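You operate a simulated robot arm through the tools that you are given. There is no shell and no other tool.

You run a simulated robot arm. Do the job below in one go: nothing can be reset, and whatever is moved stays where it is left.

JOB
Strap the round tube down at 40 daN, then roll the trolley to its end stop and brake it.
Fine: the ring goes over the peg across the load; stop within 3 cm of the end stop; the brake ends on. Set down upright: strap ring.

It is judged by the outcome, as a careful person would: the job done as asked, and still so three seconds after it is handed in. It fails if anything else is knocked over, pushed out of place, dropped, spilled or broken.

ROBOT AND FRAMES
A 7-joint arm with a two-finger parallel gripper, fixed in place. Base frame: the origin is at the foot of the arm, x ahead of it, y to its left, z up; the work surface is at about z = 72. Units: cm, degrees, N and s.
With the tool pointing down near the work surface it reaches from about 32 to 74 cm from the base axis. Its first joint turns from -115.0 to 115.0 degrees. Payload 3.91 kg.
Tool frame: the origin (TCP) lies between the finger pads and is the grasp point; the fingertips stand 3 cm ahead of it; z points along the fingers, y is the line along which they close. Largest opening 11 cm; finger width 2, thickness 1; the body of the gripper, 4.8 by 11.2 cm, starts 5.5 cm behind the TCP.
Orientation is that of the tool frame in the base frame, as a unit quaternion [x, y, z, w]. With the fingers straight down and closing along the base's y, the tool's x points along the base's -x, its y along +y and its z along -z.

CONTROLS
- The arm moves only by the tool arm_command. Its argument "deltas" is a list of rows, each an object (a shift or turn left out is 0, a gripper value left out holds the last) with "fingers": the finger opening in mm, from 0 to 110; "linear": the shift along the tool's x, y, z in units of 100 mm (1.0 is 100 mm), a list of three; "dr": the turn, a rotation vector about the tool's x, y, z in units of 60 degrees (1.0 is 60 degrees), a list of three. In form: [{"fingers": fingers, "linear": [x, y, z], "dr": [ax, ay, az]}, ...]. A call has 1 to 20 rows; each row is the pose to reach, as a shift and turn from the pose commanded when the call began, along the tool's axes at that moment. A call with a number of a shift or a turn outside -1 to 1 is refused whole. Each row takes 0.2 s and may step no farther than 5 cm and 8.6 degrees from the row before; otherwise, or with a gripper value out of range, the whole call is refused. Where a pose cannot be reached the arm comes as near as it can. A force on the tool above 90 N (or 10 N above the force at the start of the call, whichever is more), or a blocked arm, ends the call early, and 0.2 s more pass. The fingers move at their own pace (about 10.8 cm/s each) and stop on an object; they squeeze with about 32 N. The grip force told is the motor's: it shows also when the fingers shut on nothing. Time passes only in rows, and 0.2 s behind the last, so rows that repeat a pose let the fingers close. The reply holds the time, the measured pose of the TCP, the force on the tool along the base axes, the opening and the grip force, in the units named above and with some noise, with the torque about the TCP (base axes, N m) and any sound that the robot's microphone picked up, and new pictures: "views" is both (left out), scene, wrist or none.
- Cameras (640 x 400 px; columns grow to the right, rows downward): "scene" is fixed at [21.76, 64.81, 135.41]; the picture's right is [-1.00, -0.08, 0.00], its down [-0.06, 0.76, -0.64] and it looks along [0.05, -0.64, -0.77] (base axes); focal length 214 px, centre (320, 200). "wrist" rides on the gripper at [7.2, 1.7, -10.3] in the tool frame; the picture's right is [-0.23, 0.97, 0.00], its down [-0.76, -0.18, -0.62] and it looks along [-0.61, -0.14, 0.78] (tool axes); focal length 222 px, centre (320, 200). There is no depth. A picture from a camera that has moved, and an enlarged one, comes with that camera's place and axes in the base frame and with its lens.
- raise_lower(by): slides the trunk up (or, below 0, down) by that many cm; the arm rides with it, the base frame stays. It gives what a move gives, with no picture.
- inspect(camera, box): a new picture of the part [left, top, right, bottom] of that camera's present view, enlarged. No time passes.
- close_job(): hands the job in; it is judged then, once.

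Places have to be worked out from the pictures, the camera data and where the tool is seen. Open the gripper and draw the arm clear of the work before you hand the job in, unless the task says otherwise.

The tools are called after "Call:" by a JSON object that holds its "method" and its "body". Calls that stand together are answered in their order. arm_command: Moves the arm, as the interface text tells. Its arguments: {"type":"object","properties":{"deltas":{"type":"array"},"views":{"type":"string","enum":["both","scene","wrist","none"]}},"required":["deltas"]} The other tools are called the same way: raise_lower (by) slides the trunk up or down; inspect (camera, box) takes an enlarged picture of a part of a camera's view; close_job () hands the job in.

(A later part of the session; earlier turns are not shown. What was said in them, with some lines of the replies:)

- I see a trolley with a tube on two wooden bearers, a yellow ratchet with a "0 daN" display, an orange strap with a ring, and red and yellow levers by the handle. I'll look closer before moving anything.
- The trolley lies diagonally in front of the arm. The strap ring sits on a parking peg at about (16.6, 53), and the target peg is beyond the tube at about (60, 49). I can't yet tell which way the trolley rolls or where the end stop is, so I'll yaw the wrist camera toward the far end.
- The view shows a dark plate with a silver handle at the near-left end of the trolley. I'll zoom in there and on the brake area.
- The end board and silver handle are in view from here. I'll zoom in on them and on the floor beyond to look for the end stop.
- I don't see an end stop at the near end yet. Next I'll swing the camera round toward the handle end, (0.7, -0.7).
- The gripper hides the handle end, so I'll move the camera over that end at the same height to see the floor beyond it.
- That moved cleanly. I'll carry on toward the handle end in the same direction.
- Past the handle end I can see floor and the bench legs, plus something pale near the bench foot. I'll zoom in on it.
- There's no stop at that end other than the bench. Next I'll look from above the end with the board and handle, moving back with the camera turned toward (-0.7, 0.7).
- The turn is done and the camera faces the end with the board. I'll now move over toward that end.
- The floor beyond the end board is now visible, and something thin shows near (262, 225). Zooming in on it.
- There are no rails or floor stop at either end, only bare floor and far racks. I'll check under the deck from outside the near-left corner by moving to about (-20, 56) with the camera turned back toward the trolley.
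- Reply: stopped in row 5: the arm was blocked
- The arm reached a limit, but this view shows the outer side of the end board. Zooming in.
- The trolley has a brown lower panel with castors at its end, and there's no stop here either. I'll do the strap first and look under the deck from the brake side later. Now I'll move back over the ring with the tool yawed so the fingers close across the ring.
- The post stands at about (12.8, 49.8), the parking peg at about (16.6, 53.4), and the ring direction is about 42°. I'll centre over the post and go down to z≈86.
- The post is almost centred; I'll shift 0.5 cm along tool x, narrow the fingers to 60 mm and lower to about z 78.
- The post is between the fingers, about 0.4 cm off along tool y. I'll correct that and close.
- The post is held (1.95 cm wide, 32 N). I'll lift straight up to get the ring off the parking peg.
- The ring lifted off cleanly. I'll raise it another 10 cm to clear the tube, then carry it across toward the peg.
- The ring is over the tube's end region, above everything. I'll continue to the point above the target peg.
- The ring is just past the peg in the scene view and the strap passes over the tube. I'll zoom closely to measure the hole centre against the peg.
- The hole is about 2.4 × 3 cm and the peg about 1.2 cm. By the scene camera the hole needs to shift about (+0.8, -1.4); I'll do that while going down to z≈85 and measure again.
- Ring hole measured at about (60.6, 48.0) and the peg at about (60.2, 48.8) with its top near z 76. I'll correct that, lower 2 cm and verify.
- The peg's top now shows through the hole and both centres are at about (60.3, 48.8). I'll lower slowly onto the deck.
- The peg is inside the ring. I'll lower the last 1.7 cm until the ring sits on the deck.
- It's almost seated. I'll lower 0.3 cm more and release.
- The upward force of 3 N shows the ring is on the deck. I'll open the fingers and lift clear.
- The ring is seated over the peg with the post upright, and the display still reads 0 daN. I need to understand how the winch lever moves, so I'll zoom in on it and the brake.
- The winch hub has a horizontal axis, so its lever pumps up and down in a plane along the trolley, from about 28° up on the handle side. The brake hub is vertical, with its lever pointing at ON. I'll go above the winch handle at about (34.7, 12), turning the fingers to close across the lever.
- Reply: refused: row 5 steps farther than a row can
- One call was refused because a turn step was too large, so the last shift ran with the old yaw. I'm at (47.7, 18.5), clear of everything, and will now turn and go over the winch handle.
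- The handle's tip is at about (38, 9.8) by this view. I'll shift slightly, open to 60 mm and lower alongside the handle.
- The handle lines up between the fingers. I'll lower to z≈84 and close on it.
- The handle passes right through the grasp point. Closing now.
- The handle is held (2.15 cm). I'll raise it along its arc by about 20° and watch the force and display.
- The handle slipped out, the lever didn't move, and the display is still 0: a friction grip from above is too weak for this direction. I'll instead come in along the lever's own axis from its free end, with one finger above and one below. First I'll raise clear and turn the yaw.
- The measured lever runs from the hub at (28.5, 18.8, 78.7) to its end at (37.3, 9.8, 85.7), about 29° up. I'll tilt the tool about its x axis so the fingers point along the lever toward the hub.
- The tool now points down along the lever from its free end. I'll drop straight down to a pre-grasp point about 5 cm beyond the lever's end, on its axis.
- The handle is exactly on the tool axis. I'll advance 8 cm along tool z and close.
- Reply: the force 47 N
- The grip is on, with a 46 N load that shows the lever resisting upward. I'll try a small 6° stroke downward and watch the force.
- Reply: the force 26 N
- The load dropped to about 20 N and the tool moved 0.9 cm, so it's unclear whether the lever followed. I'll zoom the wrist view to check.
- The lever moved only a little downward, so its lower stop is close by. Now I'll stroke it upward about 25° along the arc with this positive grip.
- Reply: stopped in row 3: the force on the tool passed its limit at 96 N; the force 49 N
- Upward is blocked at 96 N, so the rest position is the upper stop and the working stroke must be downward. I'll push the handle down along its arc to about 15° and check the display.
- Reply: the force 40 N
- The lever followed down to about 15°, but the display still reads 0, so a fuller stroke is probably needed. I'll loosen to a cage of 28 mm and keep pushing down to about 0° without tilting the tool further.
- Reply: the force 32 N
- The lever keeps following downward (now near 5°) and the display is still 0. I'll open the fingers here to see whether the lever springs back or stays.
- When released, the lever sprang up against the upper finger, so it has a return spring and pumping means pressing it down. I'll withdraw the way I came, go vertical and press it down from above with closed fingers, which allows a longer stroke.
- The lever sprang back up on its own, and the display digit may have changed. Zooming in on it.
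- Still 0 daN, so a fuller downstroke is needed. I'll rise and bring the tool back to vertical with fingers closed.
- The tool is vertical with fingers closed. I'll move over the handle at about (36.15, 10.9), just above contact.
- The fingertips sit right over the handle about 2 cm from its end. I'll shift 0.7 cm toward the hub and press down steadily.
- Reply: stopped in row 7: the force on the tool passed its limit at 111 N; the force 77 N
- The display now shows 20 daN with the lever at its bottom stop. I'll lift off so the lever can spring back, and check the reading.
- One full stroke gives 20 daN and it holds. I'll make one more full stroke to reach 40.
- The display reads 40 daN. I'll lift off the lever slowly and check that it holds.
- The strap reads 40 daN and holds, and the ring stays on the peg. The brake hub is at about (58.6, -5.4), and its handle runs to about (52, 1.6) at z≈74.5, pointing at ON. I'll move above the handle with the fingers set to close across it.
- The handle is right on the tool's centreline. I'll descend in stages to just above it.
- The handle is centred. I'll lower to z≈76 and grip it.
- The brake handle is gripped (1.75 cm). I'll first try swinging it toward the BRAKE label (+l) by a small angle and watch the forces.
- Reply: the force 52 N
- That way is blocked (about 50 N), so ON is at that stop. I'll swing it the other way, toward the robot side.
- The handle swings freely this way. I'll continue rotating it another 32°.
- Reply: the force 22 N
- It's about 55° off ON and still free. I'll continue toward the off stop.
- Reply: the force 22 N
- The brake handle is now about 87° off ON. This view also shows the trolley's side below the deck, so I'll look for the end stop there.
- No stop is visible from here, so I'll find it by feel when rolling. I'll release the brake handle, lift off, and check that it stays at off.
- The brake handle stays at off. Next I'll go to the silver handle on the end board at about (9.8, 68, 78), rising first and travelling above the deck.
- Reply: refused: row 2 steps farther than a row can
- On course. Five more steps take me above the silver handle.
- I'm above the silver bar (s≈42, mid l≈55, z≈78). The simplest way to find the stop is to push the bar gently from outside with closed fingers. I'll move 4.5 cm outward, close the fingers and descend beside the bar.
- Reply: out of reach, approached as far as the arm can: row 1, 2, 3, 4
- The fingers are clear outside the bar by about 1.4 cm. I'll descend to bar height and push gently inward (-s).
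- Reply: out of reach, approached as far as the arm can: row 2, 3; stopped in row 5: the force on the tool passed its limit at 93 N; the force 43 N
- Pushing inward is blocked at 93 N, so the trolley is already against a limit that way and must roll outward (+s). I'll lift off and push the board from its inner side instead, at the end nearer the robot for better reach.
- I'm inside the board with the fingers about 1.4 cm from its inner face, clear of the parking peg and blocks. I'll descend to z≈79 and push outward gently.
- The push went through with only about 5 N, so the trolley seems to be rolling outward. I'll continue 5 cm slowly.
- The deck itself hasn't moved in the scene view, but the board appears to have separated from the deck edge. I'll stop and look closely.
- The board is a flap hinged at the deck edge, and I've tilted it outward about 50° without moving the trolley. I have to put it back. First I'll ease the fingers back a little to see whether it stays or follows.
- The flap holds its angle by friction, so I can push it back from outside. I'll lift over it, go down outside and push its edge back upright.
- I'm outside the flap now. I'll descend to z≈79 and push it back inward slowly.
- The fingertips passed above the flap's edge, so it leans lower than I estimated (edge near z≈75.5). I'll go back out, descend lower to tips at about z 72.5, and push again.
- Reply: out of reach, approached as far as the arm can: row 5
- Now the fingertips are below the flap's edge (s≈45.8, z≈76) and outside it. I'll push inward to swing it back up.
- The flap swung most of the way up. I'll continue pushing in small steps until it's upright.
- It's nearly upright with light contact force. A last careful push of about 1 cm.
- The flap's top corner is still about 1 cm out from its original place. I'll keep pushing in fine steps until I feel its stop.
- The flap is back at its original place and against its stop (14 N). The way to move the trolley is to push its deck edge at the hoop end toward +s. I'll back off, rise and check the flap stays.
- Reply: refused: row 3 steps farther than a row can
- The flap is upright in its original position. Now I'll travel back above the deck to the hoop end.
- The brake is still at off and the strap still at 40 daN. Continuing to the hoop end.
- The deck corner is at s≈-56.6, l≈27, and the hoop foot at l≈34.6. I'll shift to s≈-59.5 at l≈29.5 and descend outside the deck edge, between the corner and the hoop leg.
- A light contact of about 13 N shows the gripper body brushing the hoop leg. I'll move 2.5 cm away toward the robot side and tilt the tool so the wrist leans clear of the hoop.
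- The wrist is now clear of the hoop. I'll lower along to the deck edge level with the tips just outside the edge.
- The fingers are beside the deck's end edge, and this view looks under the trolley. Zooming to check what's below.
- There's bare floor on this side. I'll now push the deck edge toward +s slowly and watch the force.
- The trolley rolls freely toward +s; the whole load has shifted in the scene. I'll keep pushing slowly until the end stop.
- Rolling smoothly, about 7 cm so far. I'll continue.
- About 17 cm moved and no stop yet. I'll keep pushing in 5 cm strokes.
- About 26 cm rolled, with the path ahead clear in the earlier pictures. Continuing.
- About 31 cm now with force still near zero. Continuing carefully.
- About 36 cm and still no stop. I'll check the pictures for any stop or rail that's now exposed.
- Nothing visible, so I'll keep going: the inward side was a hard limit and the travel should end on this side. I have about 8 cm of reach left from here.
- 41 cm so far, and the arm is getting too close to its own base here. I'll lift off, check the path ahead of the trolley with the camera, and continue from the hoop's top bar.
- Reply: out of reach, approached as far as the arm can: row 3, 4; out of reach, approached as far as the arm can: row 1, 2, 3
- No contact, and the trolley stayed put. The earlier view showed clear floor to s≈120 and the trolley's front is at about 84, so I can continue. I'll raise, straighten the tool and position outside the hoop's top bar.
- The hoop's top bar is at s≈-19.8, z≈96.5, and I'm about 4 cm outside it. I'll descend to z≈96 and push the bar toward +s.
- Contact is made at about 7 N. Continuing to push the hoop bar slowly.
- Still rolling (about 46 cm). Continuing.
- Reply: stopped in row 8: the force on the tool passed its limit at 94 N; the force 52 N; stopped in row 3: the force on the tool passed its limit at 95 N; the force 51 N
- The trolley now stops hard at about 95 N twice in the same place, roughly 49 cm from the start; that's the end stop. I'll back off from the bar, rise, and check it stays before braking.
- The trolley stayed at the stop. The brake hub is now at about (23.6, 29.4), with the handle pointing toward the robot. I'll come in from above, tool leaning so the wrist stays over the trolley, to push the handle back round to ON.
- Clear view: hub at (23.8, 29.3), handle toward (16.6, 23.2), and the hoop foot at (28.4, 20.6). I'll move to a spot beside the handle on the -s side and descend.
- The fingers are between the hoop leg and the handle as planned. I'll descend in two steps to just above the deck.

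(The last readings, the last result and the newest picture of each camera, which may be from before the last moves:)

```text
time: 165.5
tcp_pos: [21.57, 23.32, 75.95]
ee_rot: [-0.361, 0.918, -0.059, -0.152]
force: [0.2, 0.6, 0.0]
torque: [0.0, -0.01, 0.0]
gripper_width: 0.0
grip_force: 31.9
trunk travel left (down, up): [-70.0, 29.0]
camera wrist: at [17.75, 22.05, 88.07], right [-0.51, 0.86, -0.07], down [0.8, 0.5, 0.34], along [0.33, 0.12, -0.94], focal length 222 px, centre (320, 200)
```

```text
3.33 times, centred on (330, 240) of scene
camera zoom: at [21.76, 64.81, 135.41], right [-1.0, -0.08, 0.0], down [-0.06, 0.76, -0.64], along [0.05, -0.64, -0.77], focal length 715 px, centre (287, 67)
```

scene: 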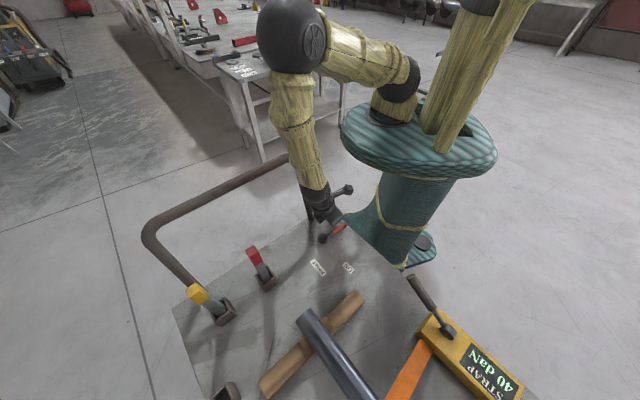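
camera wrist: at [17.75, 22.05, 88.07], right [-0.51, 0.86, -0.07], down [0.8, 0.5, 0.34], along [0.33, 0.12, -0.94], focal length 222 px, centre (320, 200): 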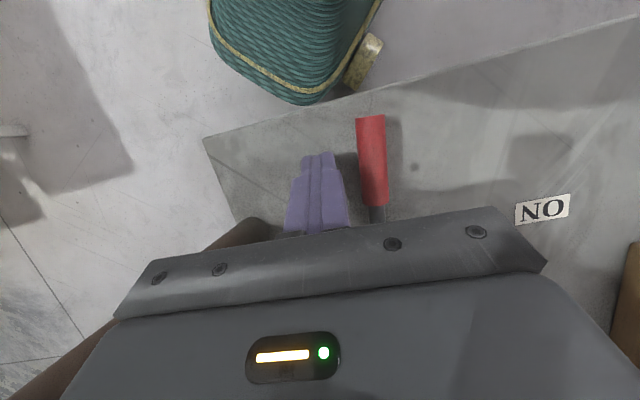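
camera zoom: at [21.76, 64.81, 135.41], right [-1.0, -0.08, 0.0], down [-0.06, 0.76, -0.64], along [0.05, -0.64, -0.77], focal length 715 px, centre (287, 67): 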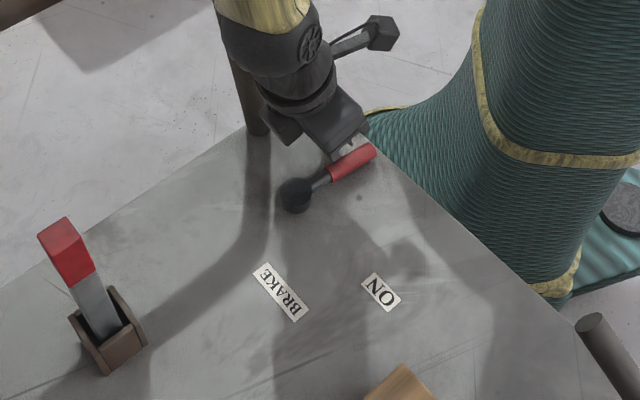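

The fingers are beside the handle on the right side. I'll push the handle along its arc toward ON, first half.

Call:
{"method": "arm_command", "body": {"deltas": [{"linear": [-0.016, 0.137, -0.005]}, {"linear": [-0.01, 0.24, -0.003]}, {"linear": [-0.002, 0.344, 0]}, {"linear": [-0.018, 0.425, -0.005]}, {"linear": [-0.037, 0.505, -0.011]}, {"linear": [-0.07, 0.58, -0.023]}, {"linear": [-0.108, 0.65, -0.035]}], "views": "both"}}

Call:
{"method": "inspect", "body": {"camera": "scene", "box": [260, 180, 400, 300]}}

```text
time: 167.1
tcp_pos: [17.82, 28.94, 75.99]
ee_rot: [-0.361, 0.918, -0.06, -0.153]
force: [0.5, -1.0, 0.7]
torque: [-0.06, -0.01, -0.02]
gripper_width: 0.01
grip_force: 31.3
trunk travel left (down, up): [-70.0, 29.0]
camera wrist: at [14.2, 27.71, 88.2], right [-0.5, 0.86, -0.07], down [0.8, 0.5, 0.34], along [0.33, 0.12, -0.94], focal length 222 px, centre (320, 200)
```

scene: 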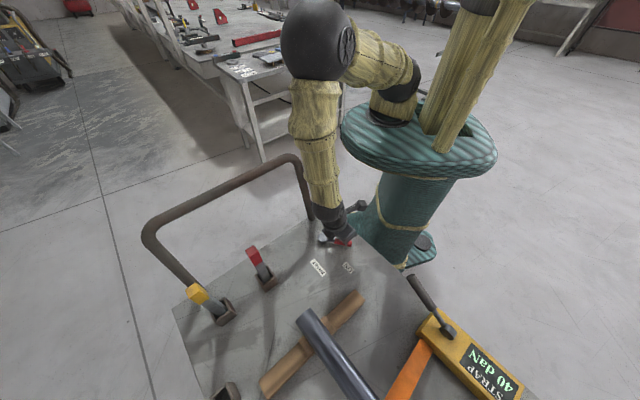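
wrist: 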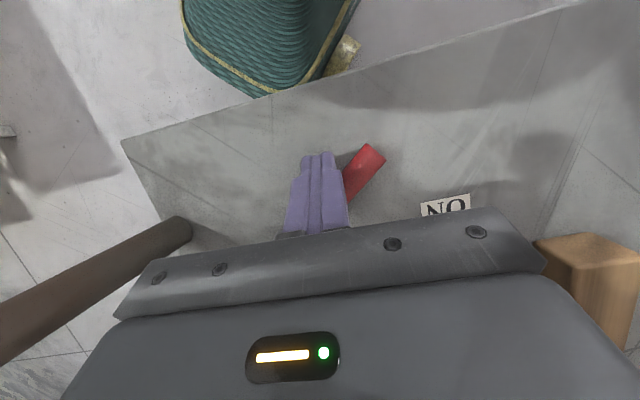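

```text
3.33 times, centred on (330, 240) of scene
camera zoom: at [21.76, 64.81, 135.41], right [-1.0, -0.08, 0.0], down [-0.06, 0.76, -0.64], along [0.05, -0.64, -0.77], focal length 715 px, centre (287, 67)
```

zoom: 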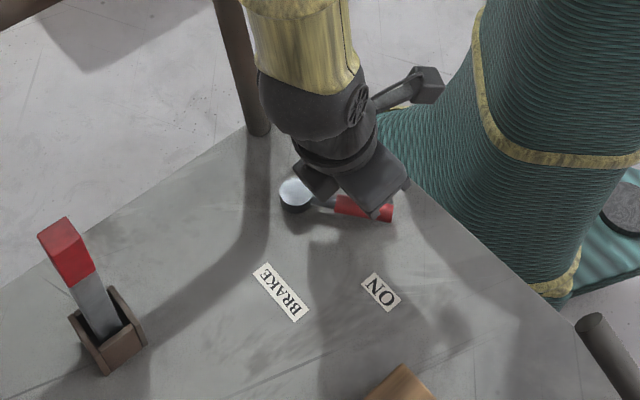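

The handle follows well and is about halfway. I'll continue the arc to ON and press slightly beyond to seat it.

Call:
{"method": "arm_command", "body": {"deltas": [{"linear": [-0.056, 0.052, -0.019]}, {"linear": [-0.113, 0.104, -0.0385]}, {"linear": [-0.178, 0.147, -0.06]}, {"linear": [-0.243, 0.191, -0.083]}, {"linear": [-0.277, 0.205, -0.095]}, {"linear": [-0.311, 0.219, -0.106]}, {"linear": [-0.35, 0.23, -0.12]}], "views": "both"}}

Call:
{"method": "inspect", "body": {"camera": "scene", "box": [260, 180, 400, 300]}}

```text
time: 168.7
tcp_pos: [19.0, 33.13, 76.12]
ee_rot: [-0.361, 0.918, -0.06, -0.153]
force: [-1.0, -1.4, -0.6]
torque: [-0.04, 0.04, 0.03]
gripper_width: 0.0
grip_force: 31.9
trunk travel left (down, up): [-70.0, 29.0]
camera wrist: at [15.27, 31.91, 88.22], right [-0.51, 0.86, -0.07], down [0.8, 0.5, 0.34], along [0.33, 0.12, -0.94], focal length 222 px, centre (320, 200)
```

scene: 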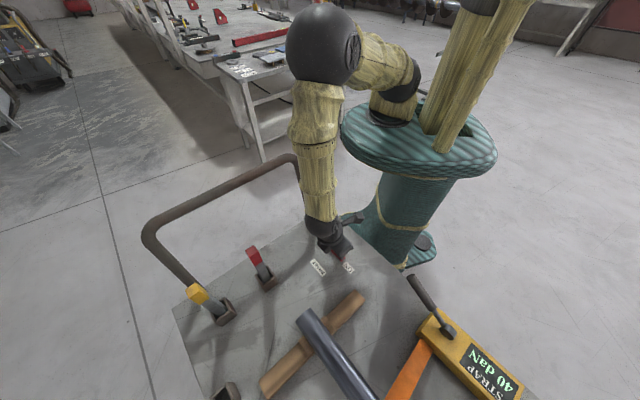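
wrist: 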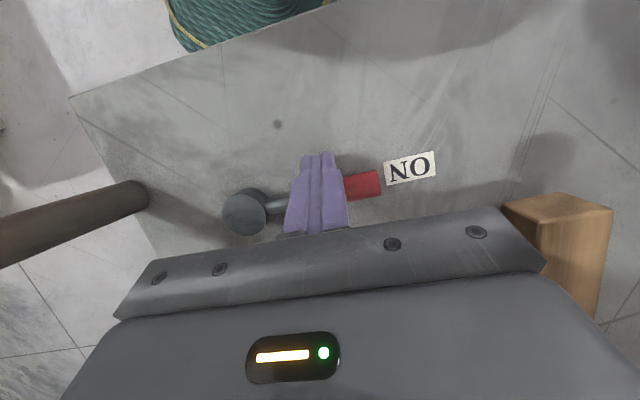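

```text
3.33 times, centred on (330, 240) of scene
camera zoom: at [21.76, 64.81, 135.41], right [-1.0, -0.08, 0.0], down [-0.06, 0.76, -0.64], along [0.05, -0.64, -0.77], focal length 715 px, centre (287, 67)
```

zoom: 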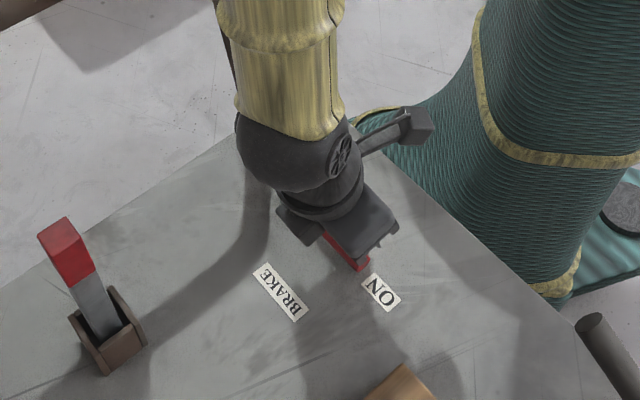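

The handle points at ON with very light force. I'll press a little further toward the stop to seat it fully.

Call:
{"method": "arm_command", "body": {"deltas": [{"linear": [-0.03, 0.001, -0.01]}, {"linear": [-0.055, 0.002, -0.019]}, {"linear": [-0.08, 0.003, -0.027]}], "views": "wrist"}}

```text
time: 169.5
tcp_pos: [19.06, 33.16, 76.08]
ee_rot: [-0.361, 0.917, -0.063, -0.157]
force: [-23.6, -26.9, 4.1]
torque: [-0.26, 0.78, -0.13]
gripper_width: 0.0
grip_force: 32.3
trunk travel left (down, up): [-70.0, 29.0]
camera wrist: at [15.39, 32.08, 88.28], right [-0.51, 0.86, -0.08], down [0.8, 0.5, 0.33], along [0.33, 0.11, -0.94], focal length 222 px, centre (320, 200)
```

wrist: 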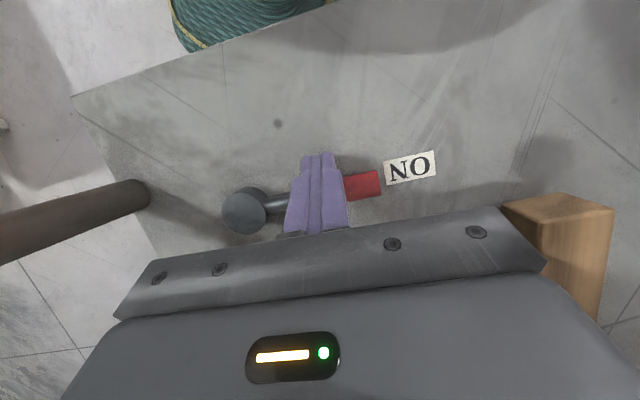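

Firm stop at ON (36 N, no further movement). I'll back off and lift away, then check the whole scene.

Call:
{"method": "arm_command", "body": {"deltas": [{"linear": [0.1, 0, 0.03]}, {"linear": [0.15, 0, 0.05]}, {"linear": [0.05, 0, -0.25]}, {"linear": [-0.07, 0, -0.6]}, {"linear": [-0.17, 0, -0.95]}], "views": "none"}}

Call:
{"method": "arm_command", "body": {"deltas": [{"linear": [0.1, 0, -0.32]}, {"linear": [0.2, 0, -0.64]}, {"linear": [0.31, 0, -0.95]}], "views": "both"}}

Call:
{"method": "inspect", "body": {"camera": "scene", "box": [260, 180, 400, 300]}}

```text
time: 170.7
tcp_pos: [23.24, 37.06, 84.67]
ee_rot: [-0.361, 0.918, -0.058, -0.152]
force: [-0.7, -0.3, -0.3]
torque: [-0.03, -0.02, -0.01]
gripper_width: 0.01
grip_force: 31.6
trunk travel left (down, up): [-70.0, 29.0]
```

```text
time: 171.5
tcp_pos: [23.13, 36.89, 94.26]
ee_rot: [-0.36, 0.918, -0.059, -0.153]
force: [-0.1, -0.4, 0.4]
torque: [0.0, -0.02, -0.02]
gripper_width: 0.01
grip_force: 32.1
trunk travel left (down, up): [-70.0, 29.0]
camera wrist: at [19.43, 35.78, 106.38], right [-0.51, 0.86, -0.07], down [0.8, 0.5, 0.34], along [0.33, 0.12, -0.94], focal length 222 px, centre (320, 200)
```

scene: 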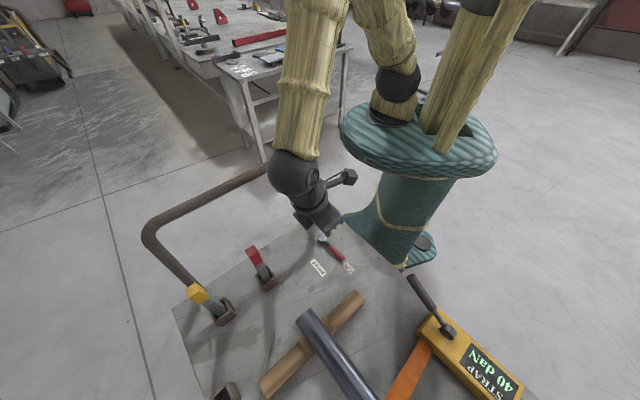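
wrist: 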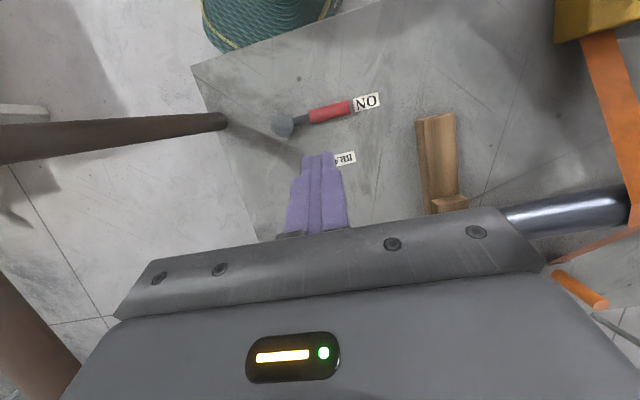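

```text
3.33 times, centred on (330, 240) of scene
camera zoom: at [21.76, 64.81, 135.41], right [-1.0, -0.08, 0.0], down [-0.06, 0.76, -0.64], along [0.05, -0.64, -0.77], focal length 715 px, centre (287, 67)
```

zoom: 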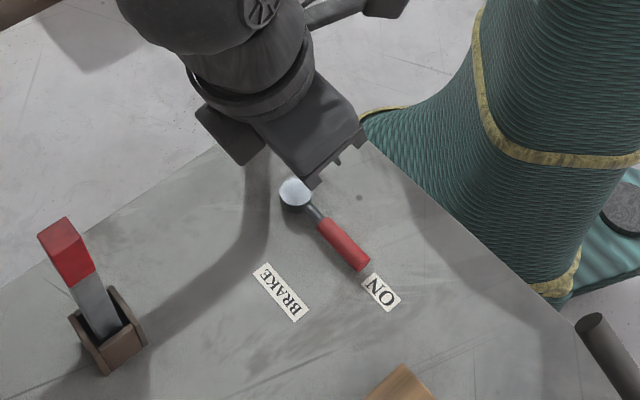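

The brake handle points at ON and the trolley hasn't moved from the stop. I'll rise, straighten the tool and look over the rest of the trolley to check the ring, strap and flap.

Call:
{"method": "arm_command", "body": {"deltas": [{"linear": [0.1, 0, -0.32]}, {"linear": [0.2, 0, -0.64]}, {"linear": [0.32, 0, -0.95]}], "views": "none"}}

Call:
{"method": "arm_command", "body": {"deltas": [{"linear": [0.1, 0, -0.32], "dr": [0, -0.11, 0]}, {"linear": [0.2, 0, -0.64], "dr": [0, -0.22, 0]}, {"linear": [0.32, 0, -0.95], "dr": [0, -0.33, 0]}], "views": "none"}}

Call:
{"method": "arm_command", "body": {"deltas": [{"dr": [0, 0, -0.14]}, {"dr": [0, 0, -0.28]}, {"dr": [0, 0, -0.42]}, {"dr": [0, 0, -0.56]}, {"dr": [0, 0, -0.7]}, {"dr": [0, 0, -0.84]}, {"dr": [0, 0, -0.98]}], "views": "both"}}

```text
time: 172.3
tcp_pos: [23.35, 36.75, 104.45]
ee_rot: [-0.361, 0.918, -0.059, -0.153]
force: [-0.2, -0.3, -0.3]
torque: [-0.04, -0.03, 0.01]
gripper_width: 0.0
grip_force: 31.6
trunk travel left (down, up): [-70.0, 29.0]
```

```text
time: 173.1
tcp_pos: [23.34, 37.0, 114.57]
ee_rot: [-0.366, 0.93, 0.004, 0.008]
force: [-0.8, 1.1, 0.2]
torque: [0.01, -0.04, -0.01]
gripper_width: 0.02
grip_force: 31.9
trunk travel left (down, up): [-70.0, 29.0]
```

```text
time: 174.7
tcp_pos: [23.26, 37.03, 114.36]
ee_rot: [0.777, -0.63, 0.0, -0.007]
force: [1.0, -0.5, 0.2]
torque: [-0.01, -0.05, 0.01]
gripper_width: 0.0
grip_force: 31.8
trunk travel left (down, up): [-70.0, 29.0]
camera wrist: at [22.99, 29.41, 124.64], right [-1.0, 0.02, -0.01], down [0.01, 0.77, 0.63], along [0.02, 0.63, -0.77], focal length 222 px, centre (320, 200)
```

scene: 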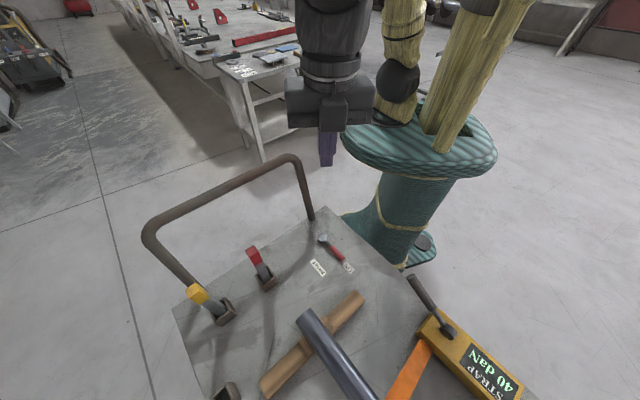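
wrist: 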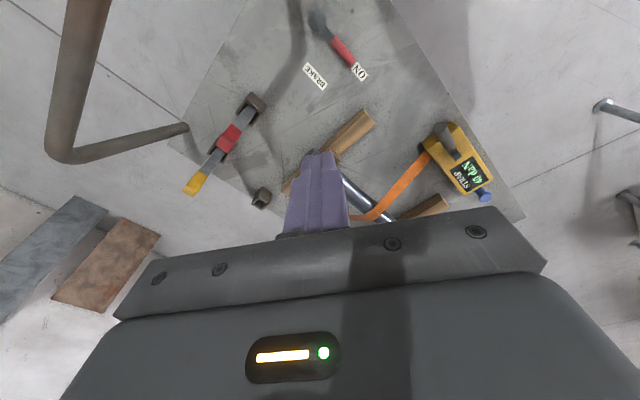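

Ring and front aren't visible from here. I'll move the camera further toward the front end of the trolley.

Call:
{"method": "arm_command", "body": {"deltas": [{"linear": [-0.4, 0.16, 0], "dr": [0, 0, -0.1]}, {"linear": [-0.8, 0.32, 0], "dr": [0, 0, -0.2]}, {"linear": [-1.0, 0.4, 0], "dr": [0, 0, -0.3]}], "views": "none"}}

Call:
{"method": "arm_command", "body": {"deltas": [{"linear": [-0.4, 0.0, 0]}, {"linear": [-0.8, 0.0, 0]}, {"linear": [-1.0, 0.0, 0]}], "views": "both"}}

```text
time: 175.5
tcp_pos: [17.27, 46.22, 114.42]
ee_rot: [0.865, -0.502, 0.003, -0.008]
force: [-0.4, 1.1, 0.0]
torque: [0.02, -0.01, -0.01]
gripper_width: 0.0
grip_force: 31.9
trunk travel left (down, up): [-70.0, 29.0]
```

```text
time: 176.3
tcp_pos: [12.38, 54.74, 114.69]
ee_rot: [0.864, -0.503, 0.002, -0.007]
force: [0.6, 0.7, -0.3]
torque: [0.0, 0.01, 0.01]
gripper_width: 0.0
grip_force: 32.4
trunk travel left (down, up): [-70.0, 29.0]
camera wrist: at [14.27, 47.43, 124.93], right [-0.96, -0.28, -0.01], down [-0.23, 0.74, 0.63], along [-0.17, 0.61, -0.78], focal length 222 px, centre (320, 200)
```

scene: 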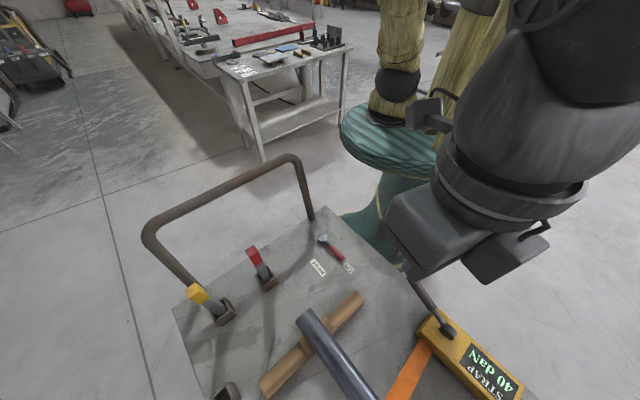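
wrist: 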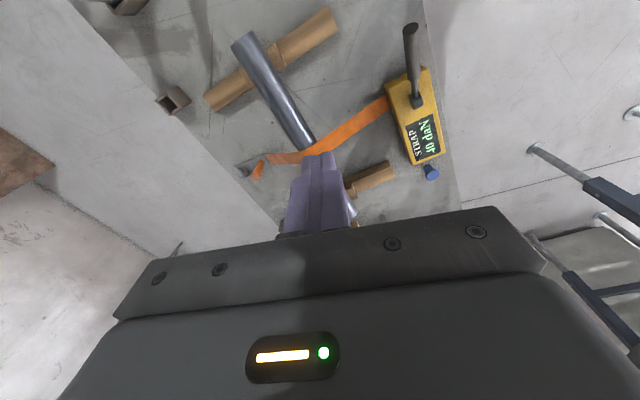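

Ring, strap and display are visible here. I'll zoom in to verify them.

Call:
{"method": "inspect", "body": {"camera": "wrist", "box": [220, 120, 320, 200]}}

Call:
{"method": "inspect", "body": {"camera": "wrist", "box": [380, 60, 640, 240]}}

Call:
{"method": "arm_command", "body": {"deltas": [{"linear": [-0.4, 0.1, 0]}, {"linear": [-0.8, 0.2, 0]}, {"linear": [-1.0, 0.25, 0]}], "views": "wrist"}}

```text
5.00 times, centred on (270, 160) of wrist
camera zoom: at [14.27, 47.43, 124.93], right [-0.96, -0.28, -0.01], down [-0.23, 0.74, 0.63], along [-0.17, 0.61, -0.78], focal length 1111 px, centre (570, 400)
```

zoom: 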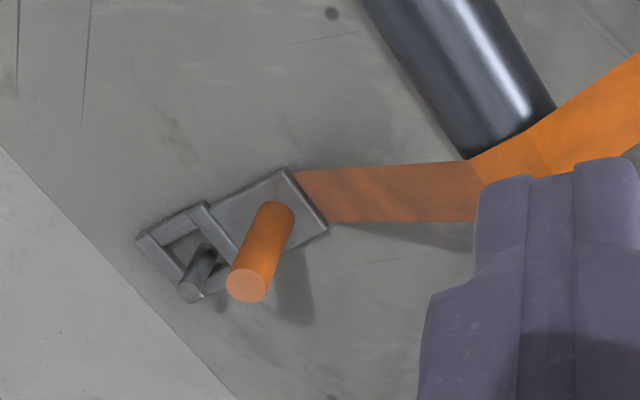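

```text
2.22 times, centred on (510, 150) of wrist
camera zoom: at [14.27, 47.43, 124.93], right [-0.96, -0.28, -0.01], down [-0.23, 0.74, 0.63], along [-0.17, 0.61, -0.78], focal length 494 px, centre (-102, 311)
```

zoom: 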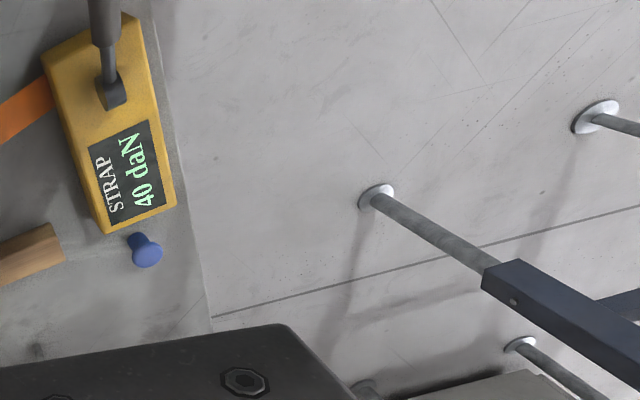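

```text
time: 177.1
tcp_pos: [5.23, 62.27, 114.54]
ee_rot: [0.864, -0.503, 0.003, -0.007]
force: [-0.8, -0.7, -0.6]
torque: [0.01, -0.02, 0.0]
gripper_width: 0.01
grip_force: 32.5
trunk travel left (down, up): [-70.0, 29.0]
camera wrist: at [7.21, 55.07, 124.91], right [-0.96, -0.28, -0.01], down [-0.23, 0.74, 0.63], along [-0.17, 0.61, -0.78], focal length 222 px, centre (320, 200)
```

wrist: 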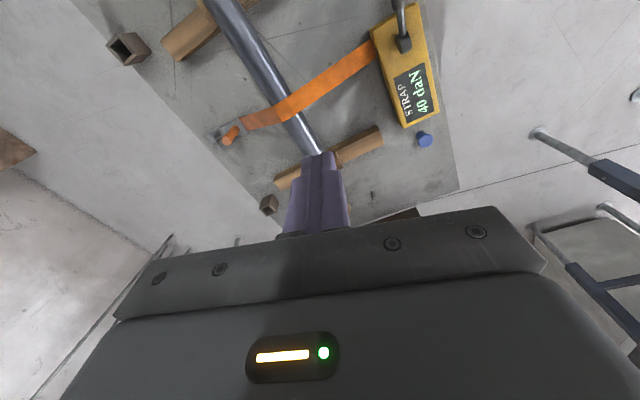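

The ring is still over the peg and upright, and the display reads 40 daN. I'd like to see the flap end, so I'll move a bit further and zoom.

Call:
{"method": "arm_command", "body": {"deltas": [{"linear": [-0.2, 0.4, 0]}, {"linear": [-0.4, 0.8, 0]}, {"linear": [-0.4, 1.0, -0.2]}], "views": "wrist"}}

Call:
{"method": "inspect", "body": {"camera": "wrist", "box": [180, 100, 460, 240]}}

```text
time: 177.9
tcp_pos: [-5.43, 60.74, 116.7]
ee_rot: [0.865, -0.502, 0.002, -0.007]
force: [-0.2, 0.2, -0.1]
torque: [0.04, -0.01, 0.0]
gripper_width: 0.03
grip_force: 32.3
trunk travel left (down, up): [-70.0, 29.0]
camera wrist: at [-3.4, 53.4, 127.06], right [-0.96, -0.28, -0.01], down [-0.23, 0.74, 0.63], along [-0.17, 0.61, -0.78], focal length 222 px, centre (320, 200)
```

wrist: 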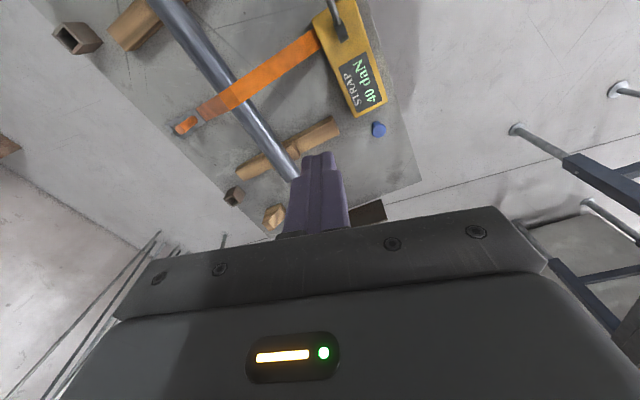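

```text
2.29 times, centred on (320, 170) of wrist
camera zoom: at [-3.4, 53.4, 127.06], right [-0.96, -0.28, -0.01], down [-0.23, 0.74, 0.63], along [-0.17, 0.61, -0.78], focal length 508 px, centre (320, 269)
```

zoom: 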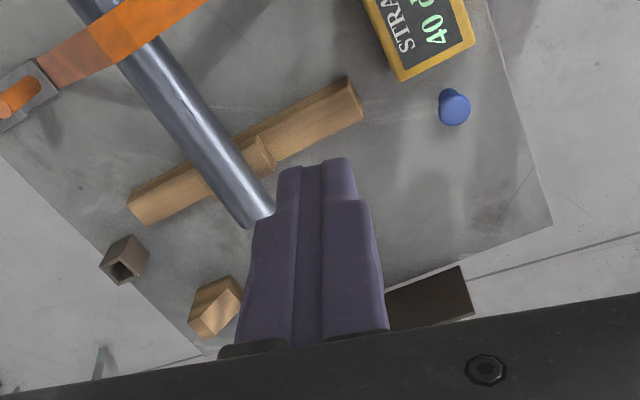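

The flap is upright in its place on the trolley, and the strap and ring are intact. I'll open the gripper and raise the arm well clear of the work.

Call:
{"method": "arm_command", "body": {"deltas": [{"fingers": 80, "linear": [0.3, -0.3, -0.1]}, {"fingers": 80, "linear": [0.6, -0.6, -0.2]}, {"fingers": 80, "linear": [0.9, -0.9, -0.3]}, {"fingers": 80, "linear": [0.9, -0.9, -0.3]}], "views": "none"}}

Call:
{"method": "raise_lower", "body": {"by": 15}}

Call:
{"method": "arm_command", "body": {"deltas": [{"linear": [0, 0, 0]}, {"linear": [0, 0, 0]}], "views": "both"}}

Call:
{"method": "inspect", "body": {"camera": "scene", "box": [260, 180, 400, 300]}}

```text
time: 178.9
tcp_pos: [6.76, 57.55, 119.35]
ee_rot: [0.865, -0.502, 0.002, -0.008]
force: [-1.0, -0.2, -0.4]
torque: [-0.01, -0.01, 0.01]
gripper_width: 8.01
grip_force: 0.0
trunk travel left (down, up): [-70.0, 29.0]
```

```text
time: 180.6
tcp_pos: [6.94, 57.5, 134.35]
ee_rot: [0.864, -0.503, 0.002, -0.008]
force: [0.3, -0.8, 0.5]
torque: [-0.02, 0.02, -0.01]
gripper_width: 8.0
grip_force: 0.0
trunk travel left (down, up): [-85.0, 14.0]
```

```text
time: 181.2
tcp_pos: [6.9, 57.47, 134.28]
ee_rot: [0.865, -0.502, 0.002, -0.008]
force: [0.7, -0.8, -0.7]
torque: [-0.01, 0.02, -0.01]
gripper_width: 7.99
grip_force: 0.0
trunk travel left (down, up): [-85.0, 14.0]
camera wrist: at [8.83, 50.19, 144.61], right [-0.96, -0.28, -0.01], down [-0.23, 0.74, 0.63], along [-0.17, 0.61, -0.78], focal length 222 px, centre (320, 200)
```

scene: 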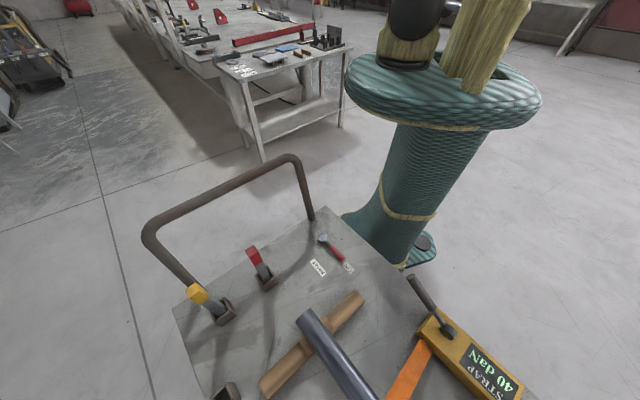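
wrist: 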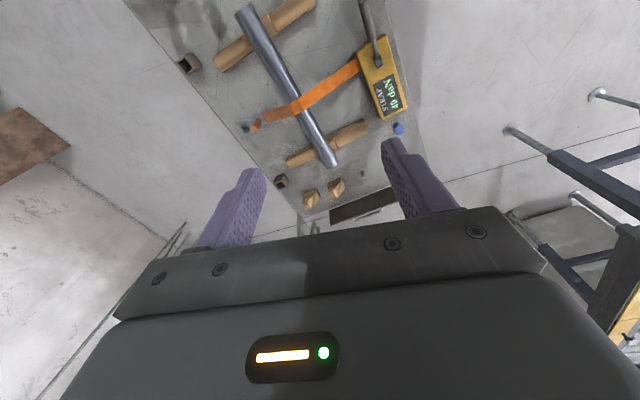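

```text
3.33 times, centred on (330, 240) of scene
camera zoom: at [21.76, 64.81, 135.41], right [-1.0, -0.08, 0.0], down [-0.06, 0.76, -0.64], along [0.05, -0.64, -0.77], focal length 715 px, centre (287, 67)
```

zoom: 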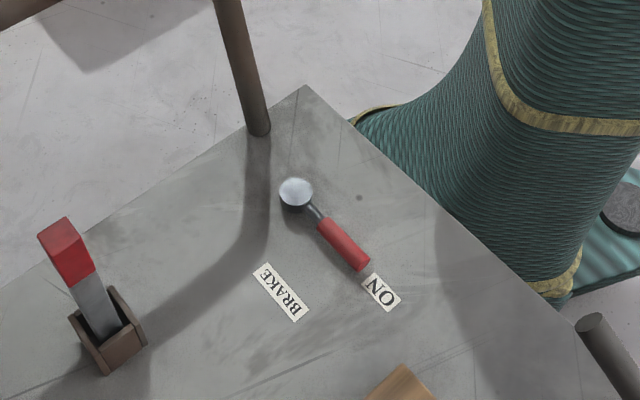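

Everything checks out: 40 daN showing, ring over the peg and upright, trolley at its end stop, brake at ON, flap upright, loose blocks in place, gripper open and the arm clear above. I'm handing the job in.

Call:
{"method": "close_job", "body": {}}

```text
The job is handed in.
```

The tube is strapped down at 40 daN and the trolley is at its end stop with the brake on. I've handed the job in.

- **Strap:** the ring is over the peg across the load and standing upright. The display still read 40 daN after the trolley had moved and the brake was on.
- **Trolley:** it rolled about 50 cm until it stopped hard, blocking two pushes of about 95 N at the same spot. I never saw the end stop itself, so I'm taking that hard stop to be it. The trolley did not move after that.
- **Brake:** the handle is pressed firmly against its stop at ON.

**Knocked and put back:** while working out which way the trolley rolls, I pushed the end board outward. It turned out to be a hinged flap. I pushed it back upright against its stop, and it was still in place in the last pictures.

The gripper also brushed the hoop handle lightly once. In the final pictures I saw nothing displaced, dropped or broken. The gripper is open and the arm is raised clear above the trolley.
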